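You operate a simulated robot arm through the tools that you are given. There is no shell and no other tool. Be economical: measure what you need, move in short steps, check, and stop when the job is done.

You run a simulated two-armed robot. Do the job below in one go: nothing can be reset, and whatever is moved stays where it is left.

Task
Brush the lint off swatch 65 and put it in the top drawer.
Fine: brush it in the jig; brush back and drawer shut after. What is to be rubbed or washed off counts as gone when no trace of it is left.

The check looks at the end state, three seconds after you hand in, the way a careful person would. Anything else that was tipped, shoved, dropped, spilled or broken makes it a failure.

Robot
Two 7-joint arms with two-finger parallel grippers on one trunk, on a base that drives. Base frame: it is fixed to the floor where the robot stands at the start and does not move with it; the origin is under the middle of the robot, x ahead of it, y to its left, z up. Units: mm, degrees, N and s.
The left shoulder is at the start at [70, 163, 1245], the right one opposite. With the tool pointing down near the work surface each hand reaches from about 380 to 880 mm from the robot's upright axis, wherever it stands, measured 20 degrees to its own side. Places, roughly: inside of the top drawer [300, 1900, 600]; nest of the mounting jig [800, -300, 900]; top drawer of the cabinet [200, 1900, 700]. Payload 3.43 kg a hand.
Tool frame (each hand has its own): the origin (TCP) lies between the finger pads and is the grasp point; the fingertips stand 34 mm ahead of it; z points along the fingers, y is the line along which they close. Largest opening 128 mm; finger width 24, thickness 12; the body of the gripper, 48 by 130 mm, starts 96 mm behind the TCP.
Orientation is that of the tool frame in the base frame, as [roll, pitch, yaw] about the fixed x, y, z axes, in that order (R = Rz(yaw) Ry(pitch) Rx(roll)). With the fingers straight down and closing along the base's y, the tool's x points along the base's -x, its y along +y and its z along -z.

Tools
- The arms move only by the tool jog_arm. It takes "left_deltas", "right_deltas" or both (then of equal length, played together; a hand with none holds still); each is a list of rows, each a list of 7 numbers: the shift along the tool's x, y, z in cm, then the turn, a rotation vector about the tool's x, y, z in degrees, then the closure, from 0 (fully open) to 1 (shut). In form: [[x, y, z, wx, wy, wz, gripper], ...]. A call has 1 to 20 rows; each row is the pose to reach, as a shift and turn from the pose commanded when the call began, along the tool's axes at that moment. Each row takes 0.2 s and may step no farther than 50 mm and 8.6 degrees from the row before; otherwise, or with a gripper value out of range, the whole call is refused. Where a pose cannot be reached the arm comes as near as it can. A force on the tool above 50 N (or 10 N above the force at the start of the call, whichever is more), or a blocked arm, ends the call early, and 0.2 s more pass. Each finger travels about 153 mm/s and halts on what it meets, pressing with about 44 N; the grip force reading is that of the motor and also rises with nothing between the fingers. The clock runs only during rows and for 0.2 s after the last one: add rows that repeat a pose to give the fingers time. The reply holds the time, the measured pose of the TCP, the force on the tool along the base axes, the opening and the grip force, in the units named above and with some noise, with the torque about the TCP (base axes, N m) and any sound that the robot's microphone picked up.
- Cameras (640 x 400 px; columns grow to the right, rows downward): "scene" is now at [134.3, 5.1, 1471.1]; the picture's right is [0.01, -1.00, 0.00], its down [-0.67, -0.01, -0.75] and it looks along [0.75, 0.01, -0.67] (base axes); focal length 249 px, centre (320, 200). "left" rides on the left gripper at [76, 11, -160] in its tool frame; the picture's right is [-0.15, 0.99, 0.00], its down [-0.88, -0.13, -0.46] and it looks along [-0.45, -0.07, 0.89] (tool axes); focal length 234 px, centre (320, 200). "right" rides on the right gripper at [76, -11, -160] in its tool frame; the picture's right is [0.15, 0.99, 0.00], its down [-0.88, 0.13, -0.46] and it looks along [-0.45, 0.07, 0.89] (tool axes); focal length 234 px, centre (320, 200). There is no depth. A picture from a camera that has moved, and an enlarged one, comes with that camera's place and axes in the base frame and with its lens. The place of the scene camera against the robot may be out by one fixed shift of up to 12 mm in any direction.
- grab_frame(camera): a new picture of that camera. The clock stands still meanwhile.
- slide_trunk(by): slides the trunk up (or, below 0, down) by that many mm; the arms and the scene camera ride with it, the base frame stays. It gives what a move gives, with no picture.
- steer(legs): drives the robot by 1 to 6 legs, each [ahead, left, turn to the left] in mm, mm and degrees, along the robot's own axes; the way and the turn of a leg run together, so that a leg with both is an arc; at most 1500 mm and 180 degrees a leg. The arms and the cameras ride along, it lands a little off, and it stops where it bumps. It gives what a move gives.
- turn_head(pan, tilt): turns the head with the scene camera to pan (to the left, within 86 degrees either way) and tilt (down, from -29 to 69), counted from straight ahead of the robot. It gives what a move gives.
- enlarge(camera, box): a new picture of the part [left, top, right, bottom] of that camera's present view, enlarged. The clock stands still meanwhile.
- sign_off(): hands the job in; it is judged then, once.

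Work in short steps. Places have to be worked out from the pictures, the camera data and where the tool is seen: move nearer, look again, correct. Check each grasp and each placing, and mend what went wrong. You have 120 turns and 92 pictures in all, those below and enlarged ones among them. Open the grippers and draw the arms clear of the work before you hand the job in, unless the task says otherwise; then end with one line.

The tools are called after ">>>" by a JSON object that holds its "api" and its "payload". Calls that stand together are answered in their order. jog_arm: Moves the arms, as the interface text tells. Its arguments: {"type":"object","properties":{"left_deltas":{"type":"array"},"right_deltas":{"type":"array"}},"required":[]} The other tools are called the same way: slide_trunk (by) slides the trunk up or down; steer (legs) drives the base; turn_head (pan, tilt) turns the head that bears the scene camera; grab_frame (camera) takes a picture; enlarge (camera, box) takes an enlarged picture of a part of a camera's view; sign_off () hands the job in.

At the start:

```text
clock: 0.0
left_tcp_pos: [590.3, 234.8, 1144.0]
left_ee_rot: [-179.9, -0.1, -180.0]
left_ft_force: [0.0, 0.5, 0.1]
left_torque: [0.0, -0.01, -0.03]
left_gripper_width: 128.1
left_gripper_force: 0.1
right_tcp_pos: [390.9, -204.5, 1213.4]
right_ee_rot: [-180.0, 0.0, 180.0]
right_ft_force: [0.4, 0.9, 0.7]
right_torque: [-0.01, 0.0, -0.01]
right_gripper_width: 128.1
right_gripper_force: 0.1
trunk travel left (down, up): [-725.0, 215.0]
robot x, y, heading: [-0.4, 0.8, 0.1]
head pan, tilt: [0.7, 41.7]
```

scene: 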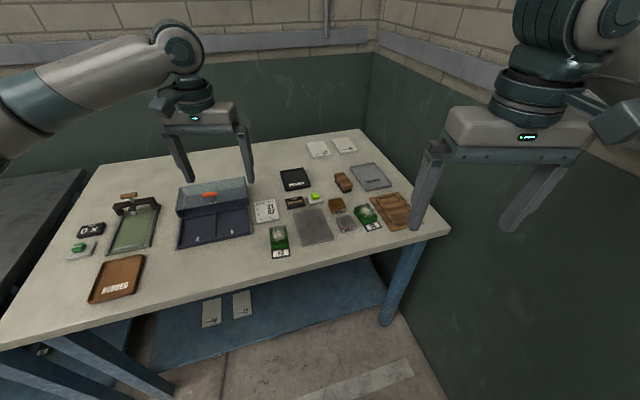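
right: 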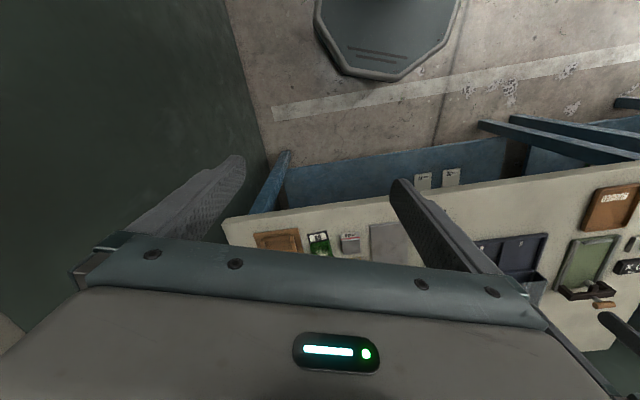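
left: 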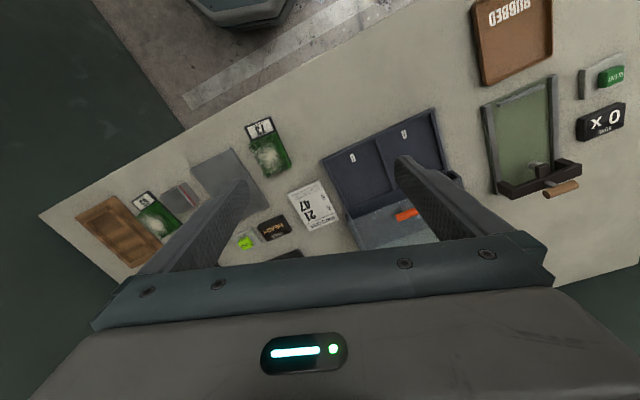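

I start by enlarging the scene view of the table to identify the swatches, jig and brush.

>>> {"api": "enlarge", "payload": {"camera": "scene", "box": [240, 120, 460, 270]}}

>>> {"api": "enlarge", "payload": {"camera": "scene", "box": [40, 160, 280, 320]}}

```text
2.67 times, centred on (350, 195) of scene
camera zoom: at [134.3, 5.1, 1471.1], right [0.01, -1.0, 0.0], down [-0.67, -0.01, -0.75], along [0.75, 0.01, -0.67], focal length 663 px, centre (240, 213)
```

zoom: 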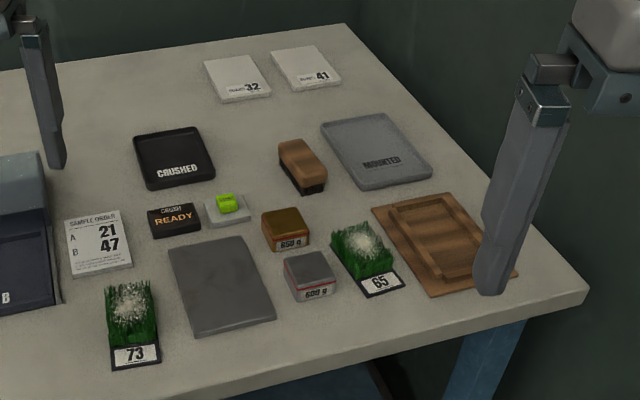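

```text
2.50 times, centred on (160, 240) of scene
camera zoom: at [134.3, 5.1, 1471.1], right [0.01, -1.0, 0.0], down [-0.67, -0.01, -0.75], along [0.75, 0.01, -0.67], focal length 622 px, centre (720, 100)
```

zoom: 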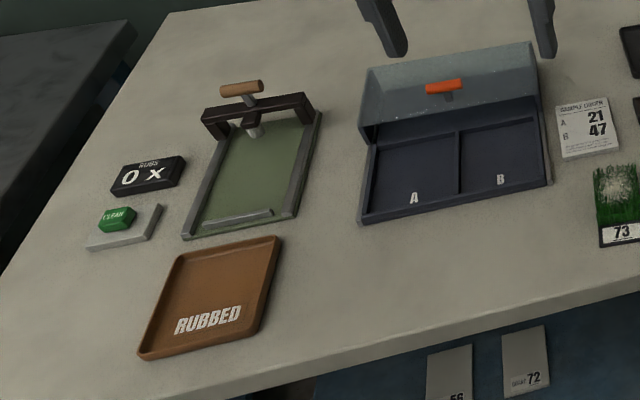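

The jig is the wooden recessed plate at the right, the brush lies behind swatch 65. I look left to find the cabinet before planning.

>>> {"api": "turn_head", "payload": {"pan": 80, "tilt": 30}}

>>> {"api": "grab_frame", "payload": {"camera": "scene"}}

```text
clock: 1.5
left_tcp_pos: [589.9, 233.9, 1144.0]
left_ee_rot: [-180.0, 0.0, 180.0]
left_ft_force: [0.1, -0.4, 0.0]
left_torque: [-0.01, -0.01, 0.01]
left_gripper_width: 127.9
left_gripper_force: 0.1
right_tcp_pos: [391.1, -205.9, 1213.6]
right_ee_rot: [-179.9, 0.0, -179.9]
right_ft_force: [0.2, 0.1, 0.0]
right_torque: [-0.03, -0.01, 0.03]
right_gripper_width: 128.2
right_gripper_force: 0.0
trunk travel left (down, up): [-725.0, 215.0]
robot x, y, heading: [-1.8, 0.2, 0.1]
head pan, tilt: [80.0, 30.0]
```

```text
86 pictures are left
camera scene: at [66.3, 93.2, 1488.9], right [0.98, -0.17, 0.0], down [-0.09, -0.49, -0.87], along [0.15, 0.85, -0.5], focal length 249 px, centre (320, 200)
```

scene: 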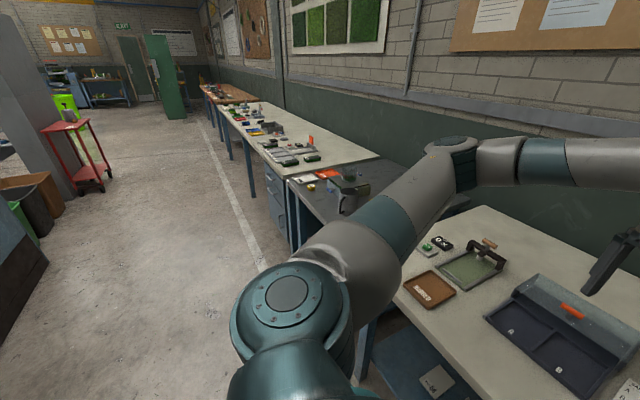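

The drawer cabinet seems to be the grey one under the next bench; I enlarge it.

>>> {"api": "enlarge", "payload": {"camera": "scene", "box": [220, 130, 380, 230]}}

>>> {"api": "turn_head", "payload": {"pan": 0, "tilt": 50}}

>>> {"api": "grab_frame", "payload": {"camera": "scene"}}

```text
4.00 times, centred on (300, 180) of scene
camera zoom: at [66.3, 93.2, 1488.9], right [0.98, -0.17, 0.0], down [-0.09, -0.49, -0.87], along [0.15, 0.85, -0.5], focal length 995 px, centre (400, 280)
```

zoom: 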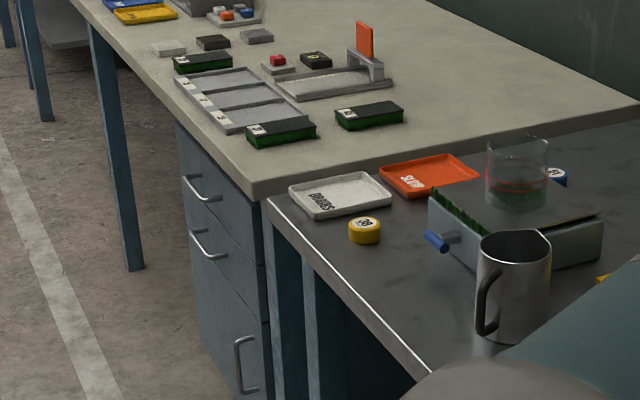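

```text
clock: 3.0
left_tcp_pos: [590.5, 232.7, 1143.1]
left_ee_rot: [179.9, 0.1, -179.9]
left_ft_force: [0.8, -0.4, 0.0]
left_torque: [0.02, -0.01, -0.04]
left_gripper_width: 127.9
left_gripper_force: 0.0
right_tcp_pos: [391.6, -206.3, 1214.5]
right_ee_rot: [-180.0, 0.0, -180.0]
right_ft_force: [0.6, -0.6, -0.1]
right_torque: [0.02, 0.0, -0.02]
right_gripper_width: 128.2
right_gripper_force: 0.0
trunk travel left (down, up): [-725.0, 215.0]
robot x, y, heading: [0.1, -1.7, 0.1]
head pan, tilt: [0.0, 50.0]
```

```text
84 pictures are left
camera scene: at [127.5, 4.2, 1459.4], right [0.0, -1.0, 0.0], down [-0.77, 0.0, -0.64], along [0.64, 0.0, -0.77], focal length 249 px, centre (320, 200)
```

scene: 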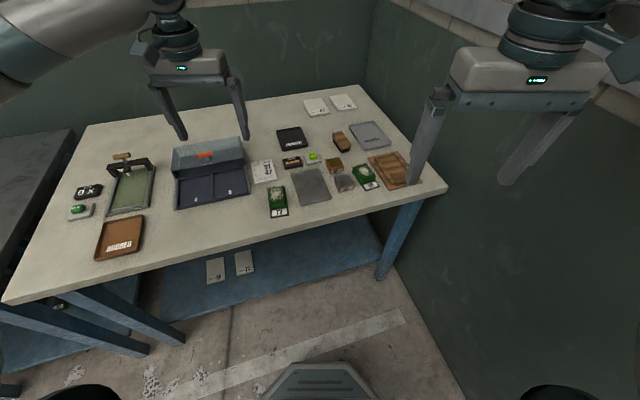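

The base front is well short of the table, and the brush is a bit far for the right hand. I drive 130 mm ahead, then bring the right hand over the swatch to look down.

>>> {"api": "steer", "payload": {"legs": [[130, 0, 0]]}}

>>> {"api": "jog_arm", "payload": {"right_deltas": [[-4.5, 0, 2, 0, 0, 0, 0], [-9, 0.5, 4, 0, 0, 0, 0], [-13, 1, 6, 0, 0, 0, 0], [-16, 2, 8, 0, 0, 0, 0], [-16, 2, 12, 0, 0, 0, 0], [-16, 2, 14, 0, 0, 0, 0]]}}

>>> {"api": "grab_frame", "payload": {"camera": "right"}}

>>> {"api": "grab_frame", "payload": {"camera": "scene"}}

```text
clock: 4.3
left_tcp_pos: [709.9, 247.9, 1146.8]
left_ee_rot: [-179.3, 0.7, -179.8]
left_ft_force: [-0.6, 0.6, -0.1]
left_torque: [-0.01, -0.02, 0.01]
left_gripper_width: 128.2
left_gripper_force: 0.1
right_tcp_pos: [510.3, -189.6, 1219.5]
right_ee_rot: [-179.3, 0.6, -179.9]
right_ft_force: [0.3, 0.3, 0.4]
right_torque: [0.01, -0.03, 0.02]
right_gripper_width: 128.0
right_gripper_force: 0.0
trunk travel left (down, up): [-725.0, 215.0]
robot x, y, heading: [130.6, -2.6, 0.1]
head pan, tilt: [0.0, 50.0]
```

```text
clock: 5.7
left_tcp_pos: [721.1, 234.8, 1143.7]
left_ee_rot: [-180.0, -0.1, -179.9]
left_ft_force: [0.8, 0.2, 0.5]
left_torque: [0.02, 0.03, -0.02]
left_gripper_width: 128.1
left_gripper_force: 0.1
right_tcp_pos: [683.0, -186.2, 1076.4]
right_ee_rot: [179.9, -0.2, -179.9]
right_ft_force: [0.7, 0.3, -1.3]
right_torque: [0.04, 0.04, -0.01]
right_gripper_width: 127.8
right_gripper_force: 0.1
trunk travel left (down, up): [-725.0, 215.0]
robot x, y, heading: [130.5, -1.9, 0.2]
head pan, tilt: [0.0, 50.0]
```

```text
83 pictures are left
camera right: at [605.7, -198.6, 1235.7], right [-0.15, 0.99, 0.0], down [0.88, 0.13, 0.45], along [0.45, 0.07, -0.89], focal length 234 px, centre (320, 200)
```

right: 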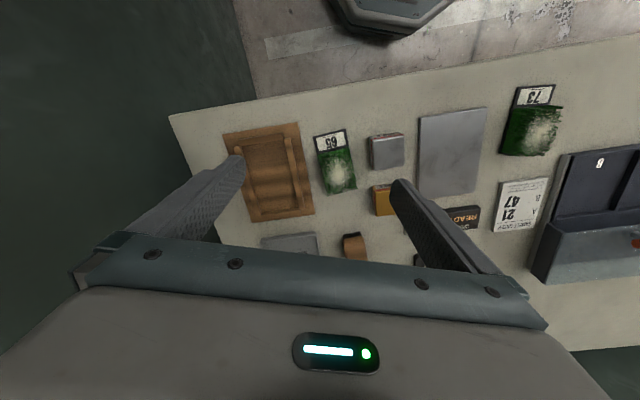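

```text
82 pictures are left
camera scene: at [258.3, 4.2, 1459.3], right [0.0, -1.0, 0.0], down [-0.77, 0.0, -0.64], along [0.64, 0.0, -0.77], focal length 249 px, centre (320, 200)
```

scene: 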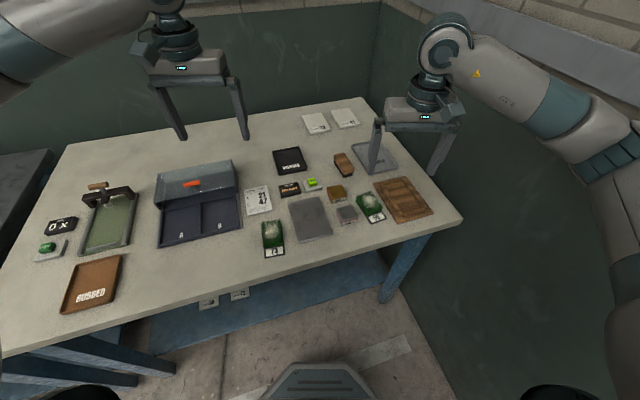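

I enlarge the right-wrist view on the swatch, jig and brush to measure them.

>>> {"api": "enlarge", "payload": {"camera": "right", "box": [210, 110, 420, 270]}}

```text
2.50 times, centred on (315, 190) of right
camera zoom: at [605.7, -198.6, 1235.7], right [-0.15, 0.99, 0.0], down [0.88, 0.13, 0.45], along [0.45, 0.07, -0.89], focal length 585 px, centre (332, 225)
```

zoom: 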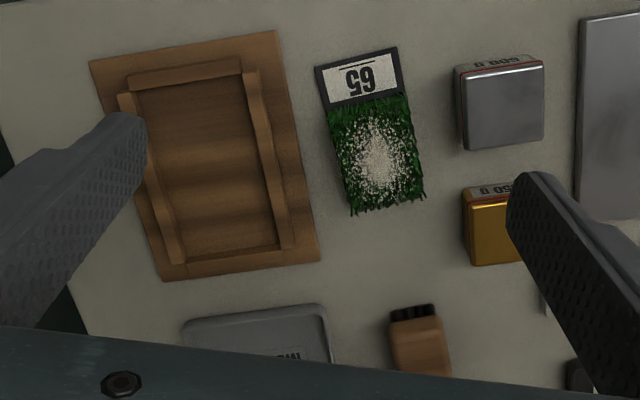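

Swatch 65 lies at about (727, -150), turned some 13-21°. I move the right hand above it, aligned, and look from nearer.

>>> {"api": "jog_arm", "payload": {"right_deltas": [[-2, 1.5, 2.5, 0, 0, -6, 0], [-4.4, 3.5, 5, 0, 0, -12, 0], [-4.4, 3.5, 7, 0, 0, -18, 0], [-4.4, 3.5, 8, 0, 0, -18, 0]]}}

>>> {"api": "grab_frame", "payload": {"camera": "right"}}

```text
clock: 6.7
left_tcp_pos: [720.0, 234.5, 1143.4]
left_ee_rot: [180.0, 0.0, -179.9]
left_ft_force: [-0.3, 0.2, 0.4]
left_torque: [-0.02, 0.02, 0.0]
left_gripper_width: 127.9
left_gripper_force: 0.1
right_tcp_pos: [722.5, -149.1, 995.5]
right_ee_rot: [-180.0, 0.0, -161.8]
right_ft_force: [-0.6, -0.4, 0.1]
right_torque: [-0.01, 0.05, -0.03]
right_gripper_width: 128.0
right_gripper_force: 0.1
trunk travel left (down, up): [-725.0, 215.0]
robot x, y, heading: [131.5, 2.5, -0.0]
head pan, tilt: [0.0, 50.0]
```

```text
80 pictures are left
camera right: at [654.0, -183.6, 1154.9], right [-0.45, 0.89, 0.0], down [0.8, 0.4, 0.45], along [0.41, 0.2, -0.89], focal length 234 px, centre (320, 200)
```

right: 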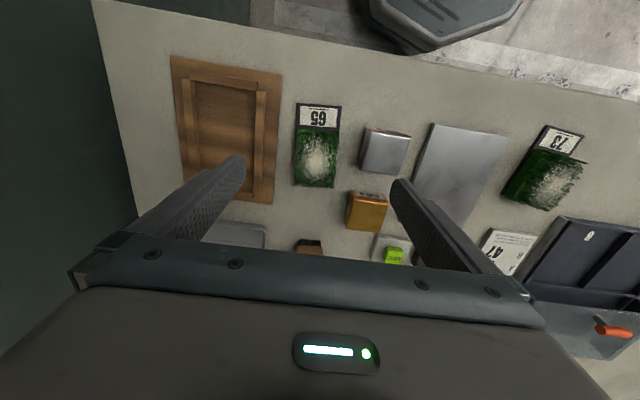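

The swatch looks aligned with the camera now, so its yaw is about 24°. I enlarge to measure it and the jig.

>>> {"api": "enlarge", "payload": {"camera": "right", "box": [160, 40, 400, 210]}}

>>> {"api": "enlarge", "payload": {"camera": "scene", "box": [320, 130, 460, 240]}}

```text
2.35 times, centred on (280, 125) of right
camera zoom: at [654.0, -183.6, 1154.9], right [-0.45, 0.89, 0.0], down [0.8, 0.4, 0.45], along [0.41, 0.2, -0.89], focal length 551 px, centre (414, 376)
```

zoom: 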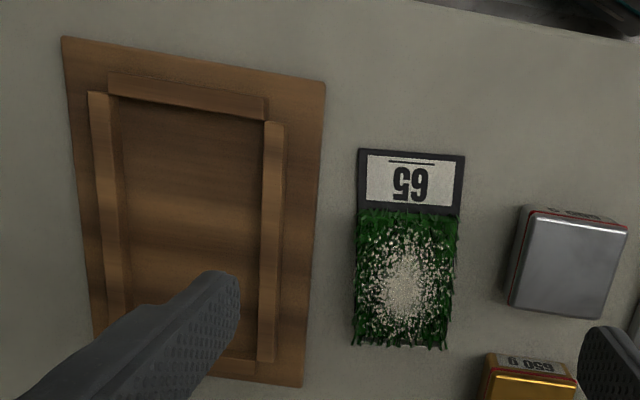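

```text
3.64 times, centred on (390, 185) of scene
camera zoom: at [257.9, 5.1, 1459.3], right [0.0, -1.0, 0.0], down [-0.77, 0.0, -0.64], along [0.64, 0.0, -0.77], focal length 904 px, centre (66, 254)
```

zoom: 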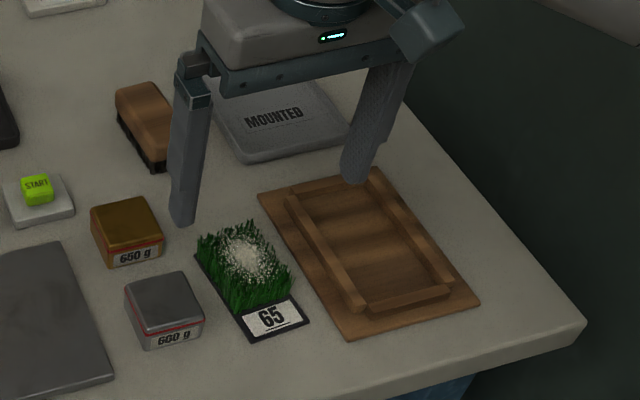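

Swatch centre ≈ (724, -152), yaw ≈ 23.5°, about 55×103 mm; jig nest centre ≈ (763, -256), yaw ≈ 18.5°, about 70×120. I align above the swatch with fingers part closed to clear the neighbours.

>>> {"api": "jog_arm", "payload": {"right_deltas": [[-0.3, -0.15, 2, 0, 0, -2.6, 0.25], [-0.59, -0.3, 4, 0, 0, -5.3, 0.477], [-0.59, -0.3, 5.5, 0, 0, -5.3, 0.477], [-0.59, -0.3, 5.5, 0, 0, -5.3, 0.477], [-0.59, -0.3, 5.5, 0, 0, -5.3, 0.477]]}}

>>> {"api": "enlarge", "payload": {"camera": "right", "box": [160, 40, 480, 240]}}

>>> {"api": "enlarge", "payload": {"camera": "scene", "box": [320, 130, 460, 240]}}

```text
clock: 7.9
left_tcp_pos: [719.5, 234.1, 1143.7]
left_ee_rot: [-180.0, 0.1, -179.9]
left_ft_force: [0.2, -0.5, 0.0]
left_torque: [-0.02, -0.02, 0.0]
left_gripper_width: 128.0
left_gripper_force: 0.1
right_tcp_pos: [731.0, -148.9, 939.5]
right_ee_rot: [-180.0, 0.0, -156.5]
right_ft_force: [0.6, 0.6, 0.4]
right_torque: [0.0, 0.0, 0.02]
right_gripper_width: 66.9
right_gripper_force: 0.1
trunk travel left (down, up): [-725.0, 215.0]
robot x, y, heading: [129.4, 1.3, 0.1]
head pan, tilt: [0.0, 50.0]
```

```text
2.00 times, centred on (320, 140) of right
camera zoom: at [665.9, -190.4, 1098.5], right [-0.53, 0.85, 0.0], down [0.76, 0.47, 0.46], along [0.39, 0.24, -0.89], focal length 468 px, centre (320, 320)
```

zoom: 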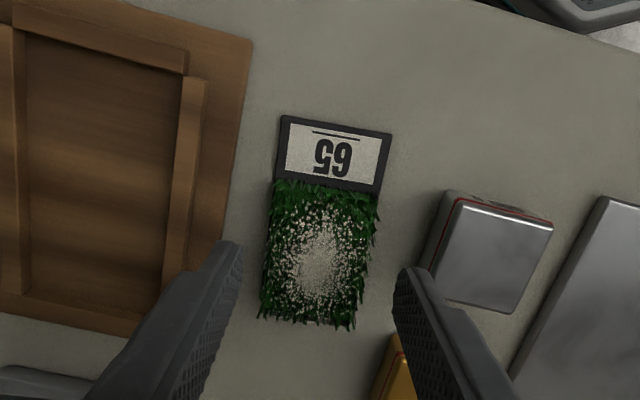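

```text
3.64 times, centred on (390, 185) of scene
camera zoom: at [257.8, 4.9, 1459.3], right [0.0, -1.0, 0.0], down [-0.77, 0.0, -0.64], along [0.64, 0.0, -0.77], focal length 904 px, centre (66, 254)
```

zoom: 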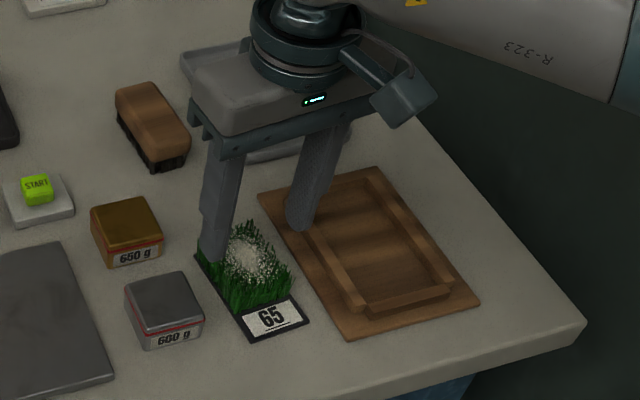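

Alignment is within about 1 mm and both fingers clear the jig plate and weight. I descend to just above the table.

>>> {"api": "jog_arm", "payload": {"right_deltas": [[0, -0.1, 1.5, 0, 0, 0, 0.477], [0, -0.1, 3, 0, 0, 0, 0.477], [0, -0.1, 4.2, 0, 0, 0, 0.477], [0, -0.1, 4.8, 0, 0, 0, 0.477], [0, -0.1, 5.2, 0, 0, 0, 0.477], [0, -0.1, 5.2, 0, 0, 0, 0.477]]}}

>>> {"api": "enlarge", "payload": {"camera": "scene", "box": [340, 160, 420, 240]}}

```text
clock: 9.3
left_tcp_pos: [721.7, 234.8, 1144.0]
left_ee_rot: [180.0, 0.1, -180.0]
left_ft_force: [0.9, 0.2, 0.4]
left_torque: [-0.02, 0.04, -0.02]
left_gripper_width: 127.9
left_gripper_force: 0.0
right_tcp_pos: [732.4, -151.6, 887.1]
right_ee_rot: [-179.9, 0.0, -156.6]
right_ft_force: [-0.4, 0.1, -0.8]
right_torque: [0.02, -0.02, 0.0]
right_gripper_width: 67.0
right_gripper_force: 0.0
trunk travel left (down, up): [-725.0, 215.0]
robot x, y, heading: [130.6, 1.3, 0.2]
head pan, tilt: [0.0, 50.0]
```

```text
5.00 times, centred on (380, 200) of scene
camera zoom: at [257.7, 4.8, 1459.4], right [0.0, -1.0, 0.0], down [-0.77, 0.0, -0.64], along [0.64, 0.0, -0.77], focal length 1244 px, centre (20, 200)
```

zoom: 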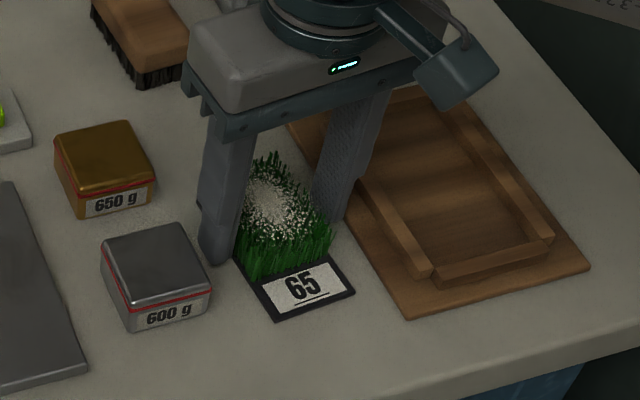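

The fingers straddle the swatch cleanly near the table. I close the gripper.

>>> {"api": "jog_arm", "payload": {"right_deltas": [[0, 0, 0, 0, 0, 0, 0.6], [0, 0, 0, 0, 0, 0, 0.65], [0, 0, 0, 0, 0, 0, 0.65]]}}

```text
clock: 10.1
left_tcp_pos: [720.2, 235.3, 1143.1]
left_ee_rot: [179.9, -0.1, -179.9]
left_ft_force: [-0.3, -0.4, -0.3]
left_torque: [0.03, 0.03, -0.03]
left_gripper_width: 128.0
left_gripper_force: 0.1
right_tcp_pos: [732.0, -152.7, 886.7]
right_ee_rot: [-179.9, 0.0, -156.6]
right_ft_force: [0.2, -0.1, -1.3]
right_torque: [0.03, -0.02, 0.02]
right_gripper_width: 53.7
right_gripper_force: 43.8
trunk travel left (down, up): [-725.0, 215.0]
robot x, y, heading: [131.7, 0.1, 0.4]
head pan, tilt: [0.0, 50.0]
```

The swatch is held (53.7 mm, 44 N). I lift 60 mm and move over the jig nest, turning to its yaw.

>>> {"api": "jog_arm", "payload": {"right_deltas": [[0, 0, -1.5, 0, 0, 0, 0.65], [0, 0, -3.5, 0, 0, 0, 0.65], [0, 0, -6, 0, 0, 0, 0.65], [0.2, -3.5, -6, 0, 0, 1.7, 0.65], [0.35, -7, -6, 0, 0, 3.4, 0.65], [0.47, -10.8, -6, 0, 0, 5, 0.65], [0.47, -10.8, -6, 0, 0, 5, 0.65]]}}

>>> {"api": "enlarge", "payload": {"camera": "right", "box": [160, 40, 480, 240]}}

>>> {"api": "enlarge", "payload": {"camera": "scene", "box": [340, 140, 460, 240]}}

```text
clock: 11.7
left_tcp_pos: [722.2, 244.7, 1140.1]
left_ee_rot: [-179.6, -0.1, -179.8]
left_ft_force: [-0.7, -0.1, -0.2]
left_torque: [-0.01, -0.03, 0.02]
left_gripper_width: 127.9
left_gripper_force: 0.1
right_tcp_pos: [771.9, -244.1, 947.7]
right_ee_rot: [-179.6, -0.3, -161.3]
right_ft_force: [-0.2, -0.4, -0.5]
right_torque: [0.0, 0.01, 0.03]
right_gripper_width: 53.4
right_gripper_force: 44.3
trunk travel left (down, up): [-725.0, 215.0]
robot x, y, heading: [130.4, 1.6, 0.1]
head pan, tilt: [0.0, 50.0]
```

```text
2.00 times, centred on (320, 140) of right
camera zoom: at [704.1, -277.2, 1107.8], right [-0.46, 0.89, 0.0], down [0.79, 0.41, 0.45], along [0.4, 0.2, -0.89], focal length 468 px, centre (320, 320)
```

zoom: 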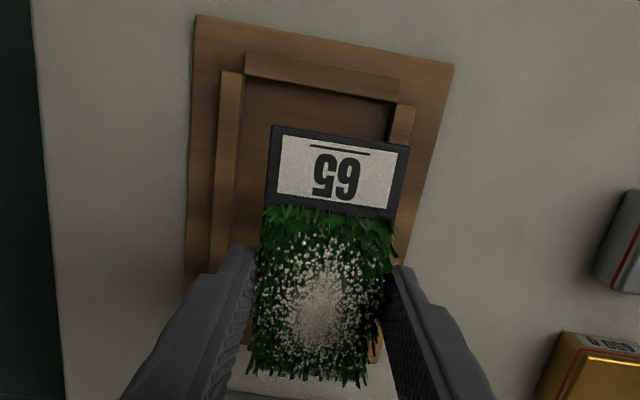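

```text
4.00 times, centred on (400, 190) of scene
camera zoom: at [260.5, 15.7, 1459.0], right [0.0, -1.0, 0.01], down [-0.77, -0.01, -0.64], along [0.64, 0.0, -0.77], focal length 995 px, centre (0, 240)
```

zoom: 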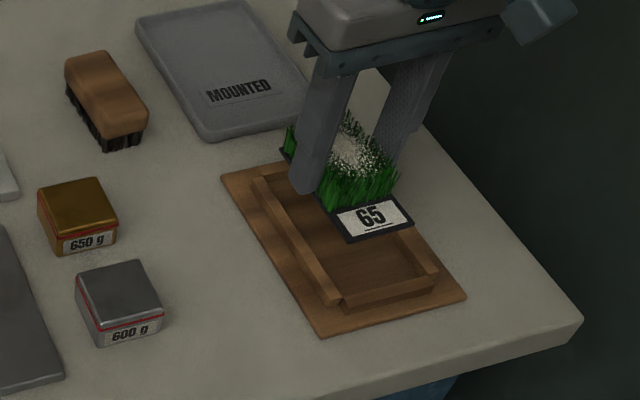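

The whole robot sways a bit after the move; I let it settle and look again.

>>> {"api": "jog_arm", "payload": {"right_deltas": [[0, 0, 0, 0, 0, 0, 0.65], [0, 0, 0, 0, 0, 0, 0.65]]}}

>>> {"api": "grab_frame", "payload": {"camera": "right"}}

```text
clock: 12.3
left_tcp_pos: [723.2, 243.4, 1141.1]
left_ee_rot: [-179.4, -0.2, -179.9]
left_ft_force: [0.2, 0.1, 0.1]
left_torque: [0.02, -0.03, 0.0]
left_gripper_width: 127.9
left_gripper_force: 0.1
right_tcp_pos: [772.0, -243.1, 947.0]
right_ee_rot: [-179.7, -0.5, -161.4]
right_ft_force: [0.4, 0.0, -0.5]
right_torque: [0.02, -0.04, -0.01]
right_gripper_width: 53.8
right_gripper_force: 44.0
trunk travel left (down, up): [-725.0, 215.0]
robot x, y, heading: [129.9, 2.8, -0.0]
head pan, tilt: [0.0, 50.0]
```

```text
72 pictures are left
camera right: at [704.1, -277.4, 1107.5], right [-0.45, 0.89, 0.0], down [0.79, 0.41, 0.45], along [0.4, 0.2, -0.89], focal length 234 px, centre (320, 200)
```

right: 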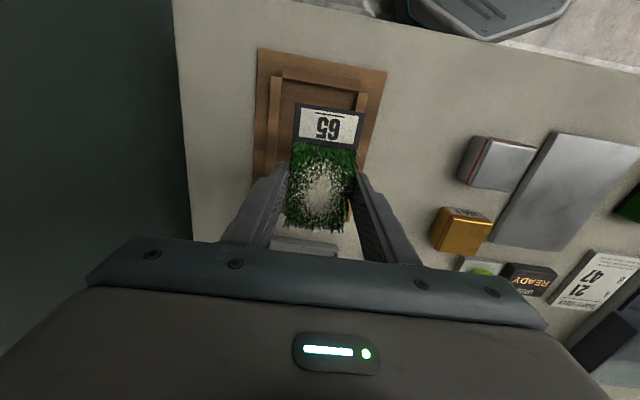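

Both hands are shifted about 10 mm left and slightly rolled, so the right elbow probably leans on the right wall. I lift a bit and drive 120 mm left to relieve it, then check the posture.

>>> {"api": "jog_arm", "payload": {"right_deltas": [[0, 2, -2, 0, 0, 0, 0.65], [0, 4, -4, 0, 0, 0, 0.65]]}}

>>> {"api": "steer", "payload": {"legs": [[0, 120, 0]]}}

>>> {"api": "turn_head", "payload": {"pan": -40, "tilt": 40}}

>>> {"api": "grab_frame", "payload": {"camera": "scene"}}

```text
clock: 12.9
left_tcp_pos: [719.7, 232.2, 1145.2]
left_ee_rot: [179.9, 0.0, 179.9]
left_ft_force: [-0.9, -1.0, -0.2]
left_torque: [0.01, -0.03, -0.03]
left_gripper_width: 128.1
left_gripper_force: 0.0
right_tcp_pos: [756.2, -219.7, 991.5]
right_ee_rot: [-179.9, 0.1, -161.9]
right_ft_force: [0.2, 0.1, -0.4]
right_torque: [-0.02, 0.05, -0.03]
right_gripper_width: 53.4
right_gripper_force: 43.9
trunk travel left (down, up): [-725.0, 215.0]
robot x, y, heading: [131.3, -1.5, -0.2]
head pan, tilt: [0.0, 50.0]
```

```text
clock: 14.2
left_tcp_pos: [719.8, 353.8, 1143.8]
left_ee_rot: [180.0, 0.0, -179.9]
left_ft_force: [0.1, -0.3, 0.0]
left_torque: [0.02, -0.01, -0.01]
left_gripper_width: 128.3
left_gripper_force: 0.1
right_tcp_pos: [756.6, -96.5, 988.7]
right_ee_rot: [179.9, 0.0, -161.6]
right_ft_force: [0.7, -0.2, -1.2]
right_torque: [0.0, -0.01, -0.01]
right_gripper_width: 53.5
right_gripper_force: 44.0
trunk travel left (down, up): [-725.0, 215.0]
robot x, y, heading: [130.7, 117.5, 0.2]
head pan, tilt: [0.0, 50.0]
```

```text
clock: 15.2
left_tcp_pos: [718.6, 354.4, 1143.3]
left_ee_rot: [-180.0, -0.1, -179.8]
left_ft_force: [-0.6, -0.2, 0.9]
left_torque: [0.03, 0.0, 0.0]
left_gripper_width: 128.2
left_gripper_force: 0.1
right_tcp_pos: [757.5, -95.8, 989.6]
right_ee_rot: [-180.0, -0.2, -161.6]
right_ft_force: [0.5, 1.0, -0.7]
right_torque: [0.01, 0.0, 0.01]
right_gripper_width: 54.0
right_gripper_force: 43.8
trunk travel left (down, up): [-725.0, 215.0]
robot x, y, heading: [132.1, 122.6, 0.2]
head pan, tilt: [-40.0, 40.0]
```

```text
71 pictures are left
camera scene: at [245.8, 69.3, 1473.5], right [-0.64, -0.77, 0.0], down [-0.49, 0.41, -0.77], along [0.59, -0.49, -0.64], focal length 249 px, centre (320, 200)
```

scene: 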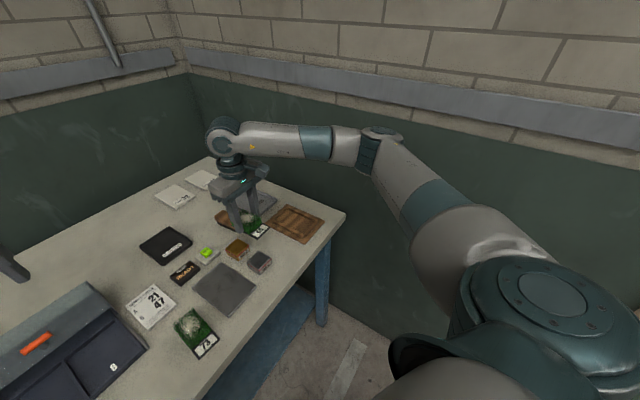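

The elbow was indeed at the wall; now it has room. I bring the swatch over the nest again at z 950.

>>> {"api": "jog_arm", "payload": {"right_deltas": [[1, -4, 0, 0, 0, 0, 0.65], [2, -8, 0, 0, 0, 0, 0.65], [3, -12, 1, 0, 0, 0, 0.65], [3.87, -15.43, 2.5, 0, 0, 0, 0.65], [3.87, -15.43, 4, 0, 0, 0, 0.65], [3.87, -15.43, 4, 0, 0, 0, 0.65]]}}

>>> {"api": "enlarge", "payload": {"camera": "right", "box": [160, 40, 480, 240]}}

>>> {"api": "enlarge", "payload": {"camera": "scene", "box": [190, 180, 370, 290]}}

```text
clock: 16.6
left_tcp_pos: [719.1, 355.3, 1143.8]
left_ee_rot: [-179.9, 0.0, -179.9]
left_ft_force: [-0.8, -0.1, -0.1]
left_torque: [0.01, -0.02, -0.02]
left_gripper_width: 127.9
left_gripper_force: 0.0
right_tcp_pos: [769.8, -255.5, 953.1]
right_ee_rot: [179.9, 0.1, -161.5]
right_ft_force: [0.1, 0.1, -0.6]
right_torque: [-0.01, 0.01, 0.01]
right_gripper_width: 53.8
right_gripper_force: 44.7
trunk travel left (down, up): [-725.0, 215.0]
robot x, y, heading: [128.7, 116.6, 0.4]
head pan, tilt: [-40.0, 40.0]
```

```text
2.00 times, centred on (320, 140) of right
camera zoom: at [701.6, -291.5, 1112.2], right [-0.45, 0.89, 0.0], down [0.79, 0.4, 0.46], along [0.41, 0.21, -0.89], focal length 468 px, centre (320, 320)
```

zoom: 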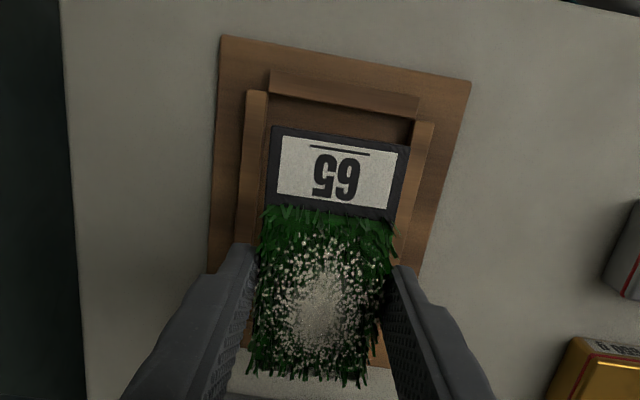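

```text
3.56 times, centred on (280, 235) of scene
camera zoom: at [245.4, 69.2, 1473.6], right [-0.64, -0.77, 0.0], down [-0.49, 0.41, -0.77], along [0.59, -0.49, -0.64], focal length 884 px, centre (462, 76)
```

zoom: 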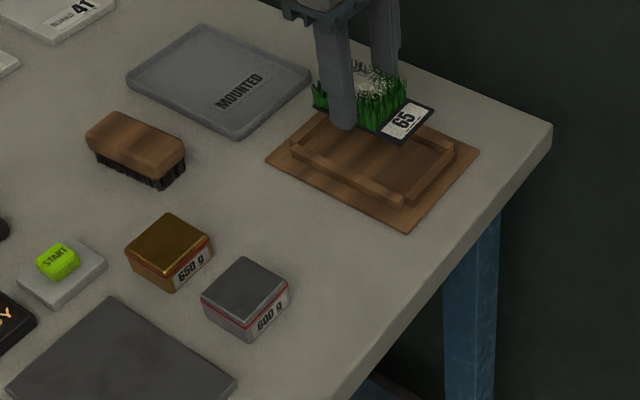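

Swatch is centred over the nest within ~1 mm. I lower until the fingertips are just above the jig walls.

>>> {"api": "jog_arm", "payload": {"right_deltas": [[0, 0.05, 1.5, 0, 0, 0, 0.65], [0, 0.05, 3, 0, 0, 0, 0.65], [0, 0.05, 4, 0, 0, 0, 0.65], [0, 0.05, 4.5, 0, 0, 0, 0.65], [0, 0.05, 4.7, 0, 0, 0, 0.65], [0, 0.05, 4.7, 0, 0, 0, 0.65]]}}

>>> {"api": "enlarge", "payload": {"camera": "scene", "box": [250, 190, 340, 250]}}

```text
clock: 18.1
left_tcp_pos: [719.8, 354.8, 1144.3]
left_ee_rot: [-180.0, 0.0, -179.8]
left_ft_force: [-0.5, 0.7, 0.4]
left_torque: [0.0, -0.02, -0.03]
left_gripper_width: 127.9
left_gripper_force: 0.0
right_tcp_pos: [768.8, -252.8, 902.3]
right_ee_rot: [179.9, -0.1, -161.5]
right_ft_force: [-0.5, 0.3, -1.5]
right_torque: [-0.04, 0.02, -0.02]
right_gripper_width: 53.4
right_gripper_force: 43.9
trunk travel left (down, up): [-725.0, 215.0]
robot x, y, heading: [129.5, 120.5, 0.2]
head pan, tilt: [-40.0, 40.0]
```

```text
6.67 times, centred on (295, 220) of scene
camera zoom: at [245.7, 69.4, 1473.5], right [-0.64, -0.77, 0.0], down [-0.49, 0.41, -0.77], along [0.59, -0.49, -0.64], focal length 1658 px, centre (487, 67)
```

zoom: 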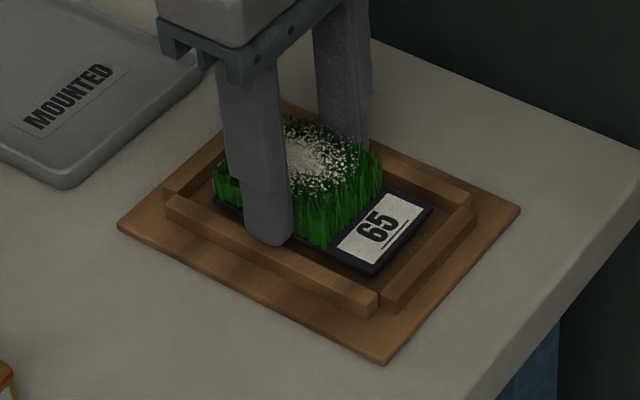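

The fingertip is just over the wall; I lower a few mm more, watching force.

>>> {"api": "jog_arm", "payload": {"right_deltas": [[0, 0, 0.2, 0, 0, 0, 0.65], [0, 0, 0.4, 0, 0, 0, 0.65], [0, 0, 0.5, 0, 0, 0, 0.65], [0, 0, 0.5, 0, 0, 0, 0.65]]}}

>>> {"api": "enlarge", "payload": {"camera": "scene", "box": [250, 190, 340, 250]}}

```text
clock: 19.1
left_tcp_pos: [716.5, 355.9, 1145.9]
left_ee_rot: [-179.9, 0.1, -179.8]
left_ft_force: [0.3, 0.2, 0.6]
left_torque: [0.01, 0.0, 0.0]
left_gripper_width: 127.9
left_gripper_force: 0.0
right_tcp_pos: [768.8, -252.4, 901.0]
right_ee_rot: [-179.8, 0.3, -161.5]
right_ft_force: [3.7, -2.6, 28.6]
right_torque: [0.83, 0.36, -0.06]
right_gripper_width: 53.4
right_gripper_force: 44.6
trunk travel left (down, up): [-725.0, 215.0]
robot x, y, heading: [129.4, 119.3, -0.0]
head pan, tilt: [-40.0, 40.0]
```

```text
6.67 times, centred on (295, 220) of scene
camera zoom: at [242.8, 70.8, 1474.2], right [-0.64, -0.77, 0.0], down [-0.49, 0.41, -0.77], along [0.59, -0.49, -0.64], focal length 1658 px, centre (487, 67)
```

zoom: 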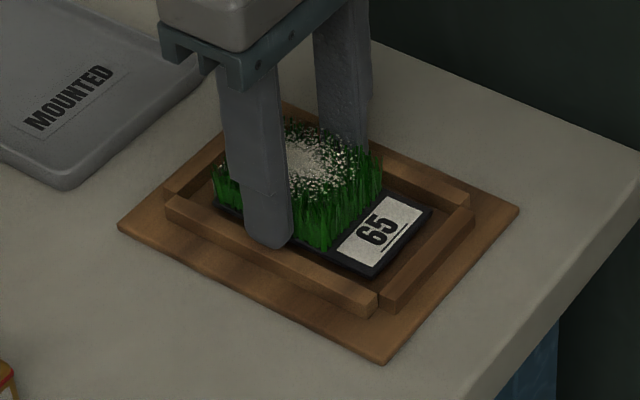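

The fingertips rest on the walls (28 N) with the swatch within them. I relax the press and open gently to let it drop into the nest.

>>> {"api": "jog_arm", "payload": {"right_deltas": [[0, 0, -0.4, 0, 0, 0, 0.65], [0, 0, -0.45, 0, 0, 0, 0.65], [0, 0, -0.45, 0, 0, 0, 0.48], [0, 0, -0.45, 0, 0, 0, 0.48], [0, 0, -2, 0, 0, 0, 0.48], [0, 0, -5, 0, 0, 0, 0.48], [0, 0, -8, 0, 0, 0, 0.48]]}}

>>> {"api": "enlarge", "payload": {"camera": "scene", "box": [250, 190, 340, 250]}}

>>> {"api": "enlarge", "payload": {"camera": "right", "box": [160, 40, 480, 240]}}

```text
clock: 20.6
left_tcp_pos: [719.5, 355.7, 1143.8]
left_ee_rot: [-180.0, 0.0, -179.8]
left_ft_force: [0.7, 0.4, 0.0]
left_torque: [0.04, 0.05, -0.01]
left_gripper_width: 128.1
left_gripper_force: 0.1
right_tcp_pos: [767.0, -252.4, 977.2]
right_ee_rot: [180.0, -0.1, -161.5]
right_ft_force: [0.9, 0.3, -0.1]
right_torque: [0.01, -0.04, 0.01]
right_gripper_width: 66.6
right_gripper_force: 0.0
trunk travel left (down, up): [-725.0, 215.0]
robot x, y, heading: [128.2, 121.1, 0.1]
head pan, tilt: [-40.0, 40.0]
```

```text
6.67 times, centred on (295, 220) of scene
camera zoom: at [245.4, 69.8, 1473.5], right [-0.64, -0.77, 0.0], down [-0.49, 0.41, -0.77], along [0.59, -0.49, -0.64], focal length 1658 px, centre (487, 67)
```

zoom: 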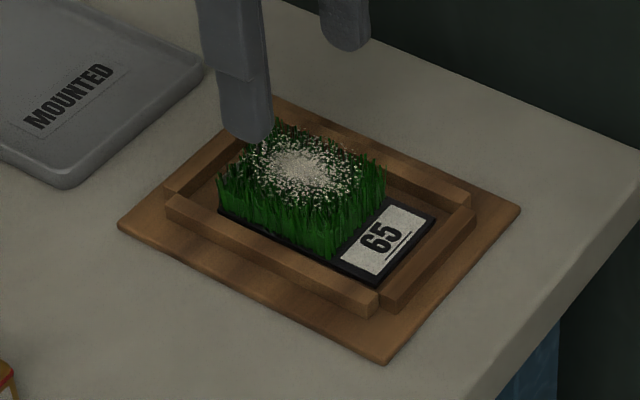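

```text
2.00 times, centred on (320, 140) of right
camera zoom: at [700.0, -287.9, 1137.1], right [-0.45, 0.89, 0.0], down [0.79, 0.4, 0.45], along [0.4, 0.21, -0.89], focal length 468 px, centre (320, 320)
```

zoom: 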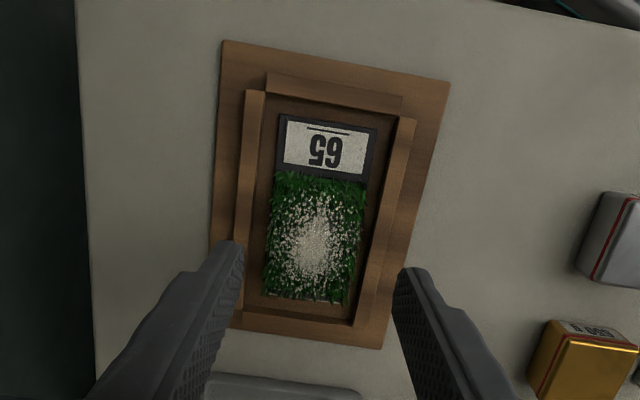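

The swatch lies flat inside the nest. Now I go for the brush near (905, -75), looking from above first.

>>> {"api": "jog_arm", "payload": {"right_deltas": [[-3.5, 2.6, -1, 0, 0, 0, 0.3], [-7, 5.2, -2, 0, 0, 0, 0.3], [-10.5, 7.8, -3, 0, 0, 0, 0.3], [-14, 10.4, -3, 0, 0, 0, 0.3], [-15.86, 11.8, -3, 0, 0, 0, 0.3], [-15.86, 11.8, -3, 0, 0, 0, 0.3]]}}

>>> {"api": "enlarge", "payload": {"camera": "right", "box": [160, 40, 480, 240]}}

>>> {"api": "enlarge", "payload": {"camera": "scene", "box": [180, 170, 300, 250]}}

```text
clock: 22.1
left_tcp_pos: [719.3, 354.1, 1145.4]
left_ee_rot: [180.0, 0.0, -179.8]
left_ft_force: [0.5, -0.1, -0.3]
left_torque: [0.01, 0.01, 0.0]
left_gripper_width: 128.2
left_gripper_force: 0.0
right_tcp_pos: [882.9, -92.7, 1008.9]
right_ee_rot: [180.0, 0.0, -161.4]
right_ft_force: [0.5, 0.0, 0.1]
right_torque: [0.03, -0.03, 0.02]
right_gripper_width: 90.0
right_gripper_force: 0.0
trunk travel left (down, up): [-725.0, 215.0]
robot x, y, heading: [128.1, 118.7, 0.3]
head pan, tilt: [-40.0, 40.0]
```

```text
2.00 times, centred on (320, 140) of right
camera zoom: at [814.3, -127.5, 1167.8], right [-0.45, 0.89, 0.0], down [0.79, 0.4, 0.46], along [0.41, 0.21, -0.89], focal length 468 px, centre (320, 320)
```

zoom: 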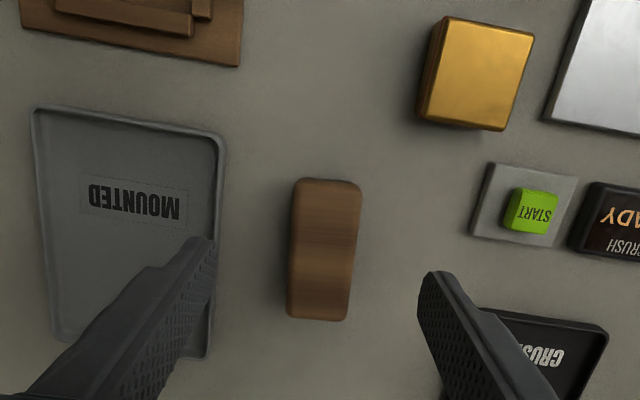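

```text
5.00 times, centred on (240, 210) of scene
camera zoom: at [245.3, 68.6, 1473.5], right [-0.64, -0.77, 0.0], down [-0.49, 0.41, -0.77], along [0.59, -0.49, -0.64], focal length 1244 px, centre (720, 150)
```

zoom: 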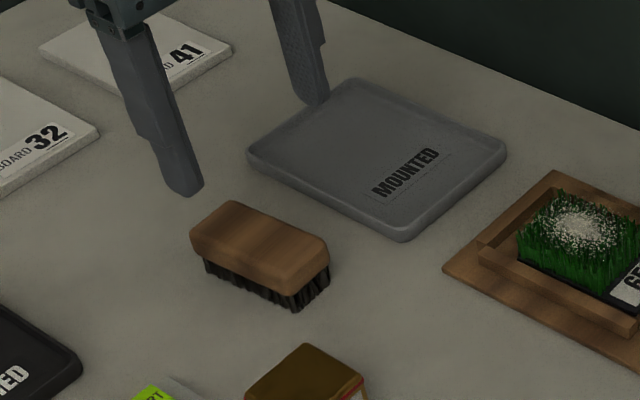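

Brush: centre ≈ (900, -82), yaw ≈ 23.5°, ~39 mm wide, 90 long, wood on top of bristles. I go over it and halfway down, then check.

>>> {"api": "jog_arm", "payload": {"right_deltas": [[-1, 0.2, 2, 0, 0, -2.5, 0.453], [-1.96, 0.47, 4, 0, 0, -5, 0.453], [-1.96, 0.47, 6, 0, 0, -5, 0.453], [-1.96, 0.47, 7, 0, 0, -5, 0.453], [-1.96, 0.47, 7, 0, 0, -5, 0.453]]}}

>>> {"api": "enlarge", "payload": {"camera": "right", "box": [160, 40, 480, 240]}}

>>> {"api": "enlarge", "payload": {"camera": "scene", "box": [180, 170, 300, 250]}}

```text
clock: 23.2
left_tcp_pos: [721.0, 355.1, 1143.8]
left_ee_rot: [-180.0, 0.1, -179.8]
left_ft_force: [0.5, -0.8, -0.2]
left_torque: [0.01, -0.02, 0.0]
left_gripper_width: 128.1
left_gripper_force: 0.0
right_tcp_pos: [898.4, -80.6, 937.4]
right_ee_rot: [179.9, -0.1, -156.6]
right_ft_force: [-0.2, -0.2, 0.3]
right_torque: [0.0, -0.03, -0.01]
right_gripper_width: 70.0
right_gripper_force: 0.0
trunk travel left (down, up): [-725.0, 215.0]
robot x, y, heading: [129.4, 117.6, 0.2]
head pan, tilt: [-40.0, 40.0]
```

```text
2.00 times, centred on (320, 140) of right
camera zoom: at [833.4, -122.2, 1096.8], right [-0.53, 0.85, 0.0], down [0.76, 0.47, 0.46], along [0.39, 0.24, -0.89], focal length 468 px, centre (320, 320)
```

zoom: 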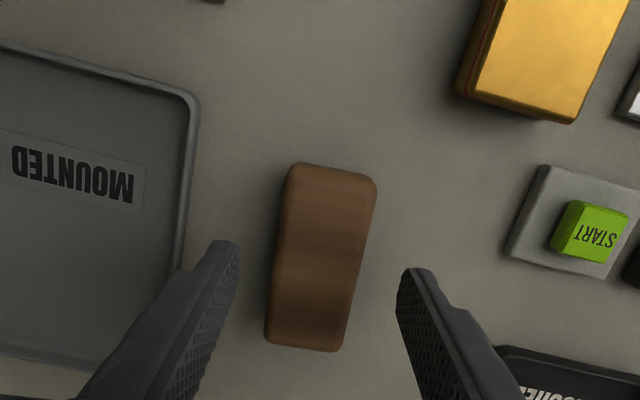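

```text
5.00 times, centred on (240, 210) of scene
camera zoom: at [245.6, 69.5, 1473.5], right [-0.64, -0.77, 0.0], down [-0.49, 0.41, -0.77], along [0.59, -0.49, -0.64], focal length 1244 px, centre (720, 150)
```

zoom: 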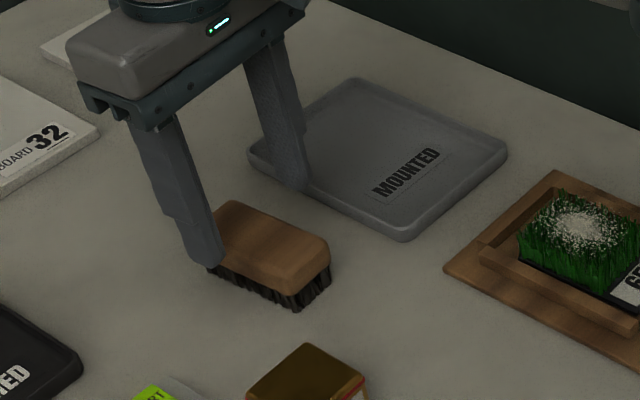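

The hand is aligned with the brush (2 mm lateral correction). I descend to z ≈ 895 and close on the wooden body.

>>> {"api": "jog_arm", "payload": {"right_deltas": [[0, -0.2, 1.5, 0, 0, 0, 0.453], [0, -0.2, 3, 0, 0, 0, 0.453], [0, -0.2, 4.2, 0, 0, 0, 0.453], [0, -0.2, 4.2, 0, 0, 0, 0.453], [0, -0.2, 4.2, 0, 0, 0, 0.6], [0, -0.2, 4.2, 0, 0, 0, 0.75], [0, -0.2, 4.2, 0, 0, 0, 0.75], [0, -0.2, 4.2, 0, 0, 0, 0.75]]}}

>>> {"api": "enlarge", "payload": {"camera": "scene", "box": [180, 170, 300, 250]}}

```text
clock: 25.1
left_tcp_pos: [719.8, 354.6, 1143.8]
left_ee_rot: [-180.0, 0.0, -179.8]
left_ft_force: [0.4, 0.4, 0.2]
left_torque: [0.02, 0.03, -0.03]
left_gripper_width: 128.0
left_gripper_force: 0.1
right_tcp_pos: [901.6, -83.6, 895.1]
right_ee_rot: [-180.0, -0.2, -156.5]
right_ft_force: [-0.3, 0.5, 0.1]
right_torque: [-0.03, 0.0, -0.02]
right_gripper_width: 41.0
right_gripper_force: 43.2
trunk travel left (down, up): [-725.0, 215.0]
robot x, y, heading: [128.8, 121.2, -0.1]
head pan, tilt: [-40.0, 40.0]
```

```text
5.00 times, centred on (240, 210) of scene
camera zoom: at [245.7, 69.5, 1473.5], right [-0.64, -0.77, 0.0], down [-0.49, 0.41, -0.77], along [0.59, -0.49, -0.64], focal length 1244 px, centre (720, 150)
```

zoom: 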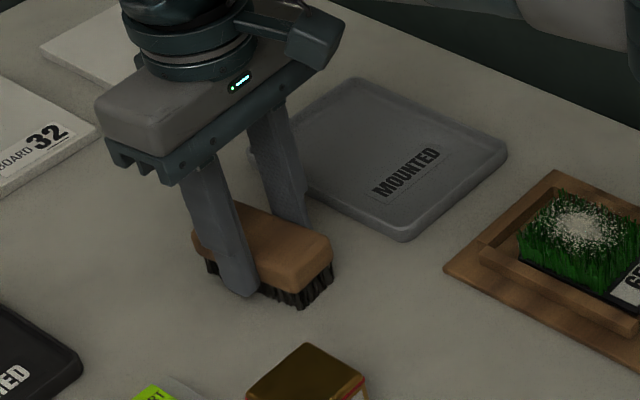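

The brush is held (41 mm, 43 N). I lift it and carry it over the swatch.

>>> {"api": "jog_arm", "payload": {"right_deltas": [[0, 0, -2.5, 0, 0, 0, 0.75], [0, 0, -5, 0, 0, 0, 0.75], [0, 0, -7, 0, 0, 0, 0.75], [3.7, -2.1, -7, 0, 0, 1, 0.75], [7.4, -4.2, -7, 0, 0, 2, 0.75], [11.1, -6.3, -7, 0, 0, 3, 0.75], [14.8, -8.5, -7, 0, 0, 4, 0.75], [18.4, -10.6, -7, 0, 0, 5, 0.75], [18.4, -10.6, -7, 0, 0, 5, 0.75]]}}

>>> {"api": "enlarge", "payload": {"camera": "scene", "box": [230, 170, 350, 250]}}

>>> {"api": "enlarge", "payload": {"camera": "right", "box": [160, 40, 480, 240]}}

```text
clock: 27.1
left_tcp_pos: [719.2, 355.7, 1143.1]
left_ee_rot: [179.9, -0.2, -179.8]
left_ft_force: [0.1, 0.3, 0.2]
left_torque: [-0.01, 0.01, -0.01]
left_gripper_width: 128.0
left_gripper_force: 0.0
right_tcp_pos: [775.4, -252.4, 965.9]
right_ee_rot: [179.9, -0.1, -161.4]
right_ft_force: [-0.4, -0.2, -0.2]
right_torque: [0.0, 0.03, 0.03]
right_gripper_width: 41.1
right_gripper_force: 43.6
trunk travel left (down, up): [-725.0, 215.0]
robot x, y, heading: [128.7, 117.3, 0.2]
head pan, tilt: [-40.0, 40.0]
```

```text
5.00 times, centred on (290, 210) of scene
camera zoom: at [246.7, 70.4, 1473.5], right [-0.64, -0.77, 0.0], down [-0.49, 0.41, -0.77], along [0.59, -0.49, -0.64], focal length 1244 px, centre (470, 150)
```

zoom: 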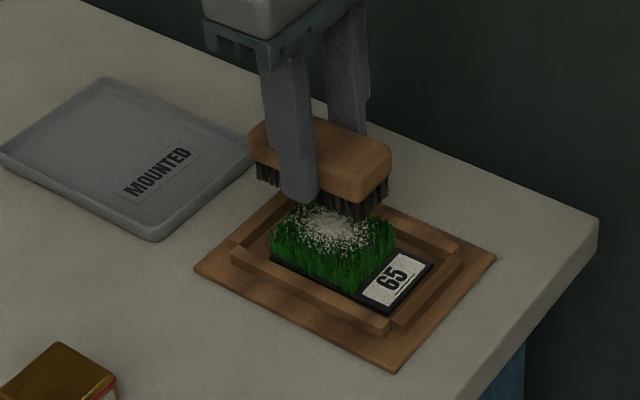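

```text
2.00 times, centred on (320, 140) of right
camera zoom: at [706.9, -287.9, 1125.4], right [-0.45, 0.89, 0.0], down [0.79, 0.4, 0.45], along [0.4, 0.21, -0.89], focal length 468 px, centre (320, 320)
```

zoom: 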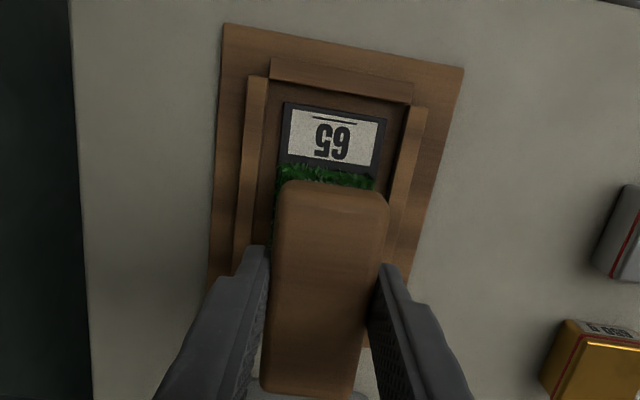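

The brush hovers over the grass. I lower in small steps to find contact.

>>> {"api": "jog_arm", "payload": {"right_deltas": [[0, 0, 1.5, 0, 0, 0, 0.75], [0, 0, 3, 0, 0, 0, 0.75], [0, 0, 3.8, 0, 0, 0, 0.75], [0, 0, 4.2, 0, 0, 0, 0.75], [0, 0, 4.5, 0, 0, 0, 0.75], [0, 0, 4.5, 0, 0, 0, 0.75]]}}

>>> {"api": "enlarge", "payload": {"camera": "scene", "box": [260, 190, 350, 250]}}

```text
clock: 28.4
left_tcp_pos: [717.3, 357.4, 1145.5]
left_ee_rot: [-179.9, 0.0, -179.9]
left_ft_force: [-0.7, -0.4, 0.1]
left_torque: [-0.01, 0.0, 0.02]
left_gripper_width: 128.0
left_gripper_force: 0.2
right_tcp_pos: [772.2, -252.8, 923.7]
right_ee_rot: [-179.7, 0.4, -161.6]
right_ft_force: [5.7, -4.0, 35.7]
right_torque: [-0.09, -0.21, 0.02]
right_gripper_width: 41.5
right_gripper_force: 44.4
trunk travel left (down, up): [-725.0, 215.0]
robot x, y, heading: [129.8, 116.3, 0.0]
head pan, tilt: [-40.0, 40.0]
```

```text
6.67 times, centred on (305, 220) of scene
camera zoom: at [242.2, 71.3, 1474.2], right [-0.64, -0.77, 0.0], down [-0.49, 0.41, -0.77], along [0.59, -0.49, -0.64], focal length 1658 px, centre (420, 67)
```

zoom: 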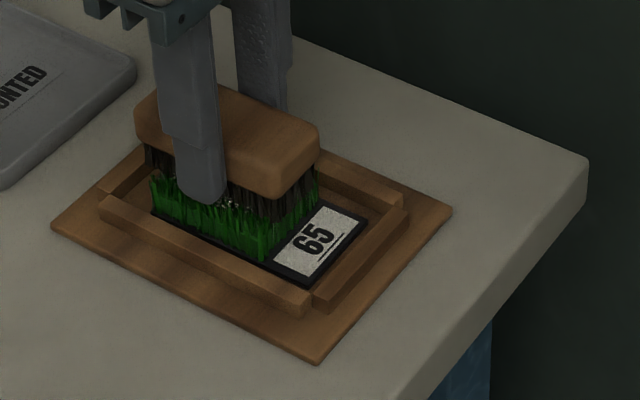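

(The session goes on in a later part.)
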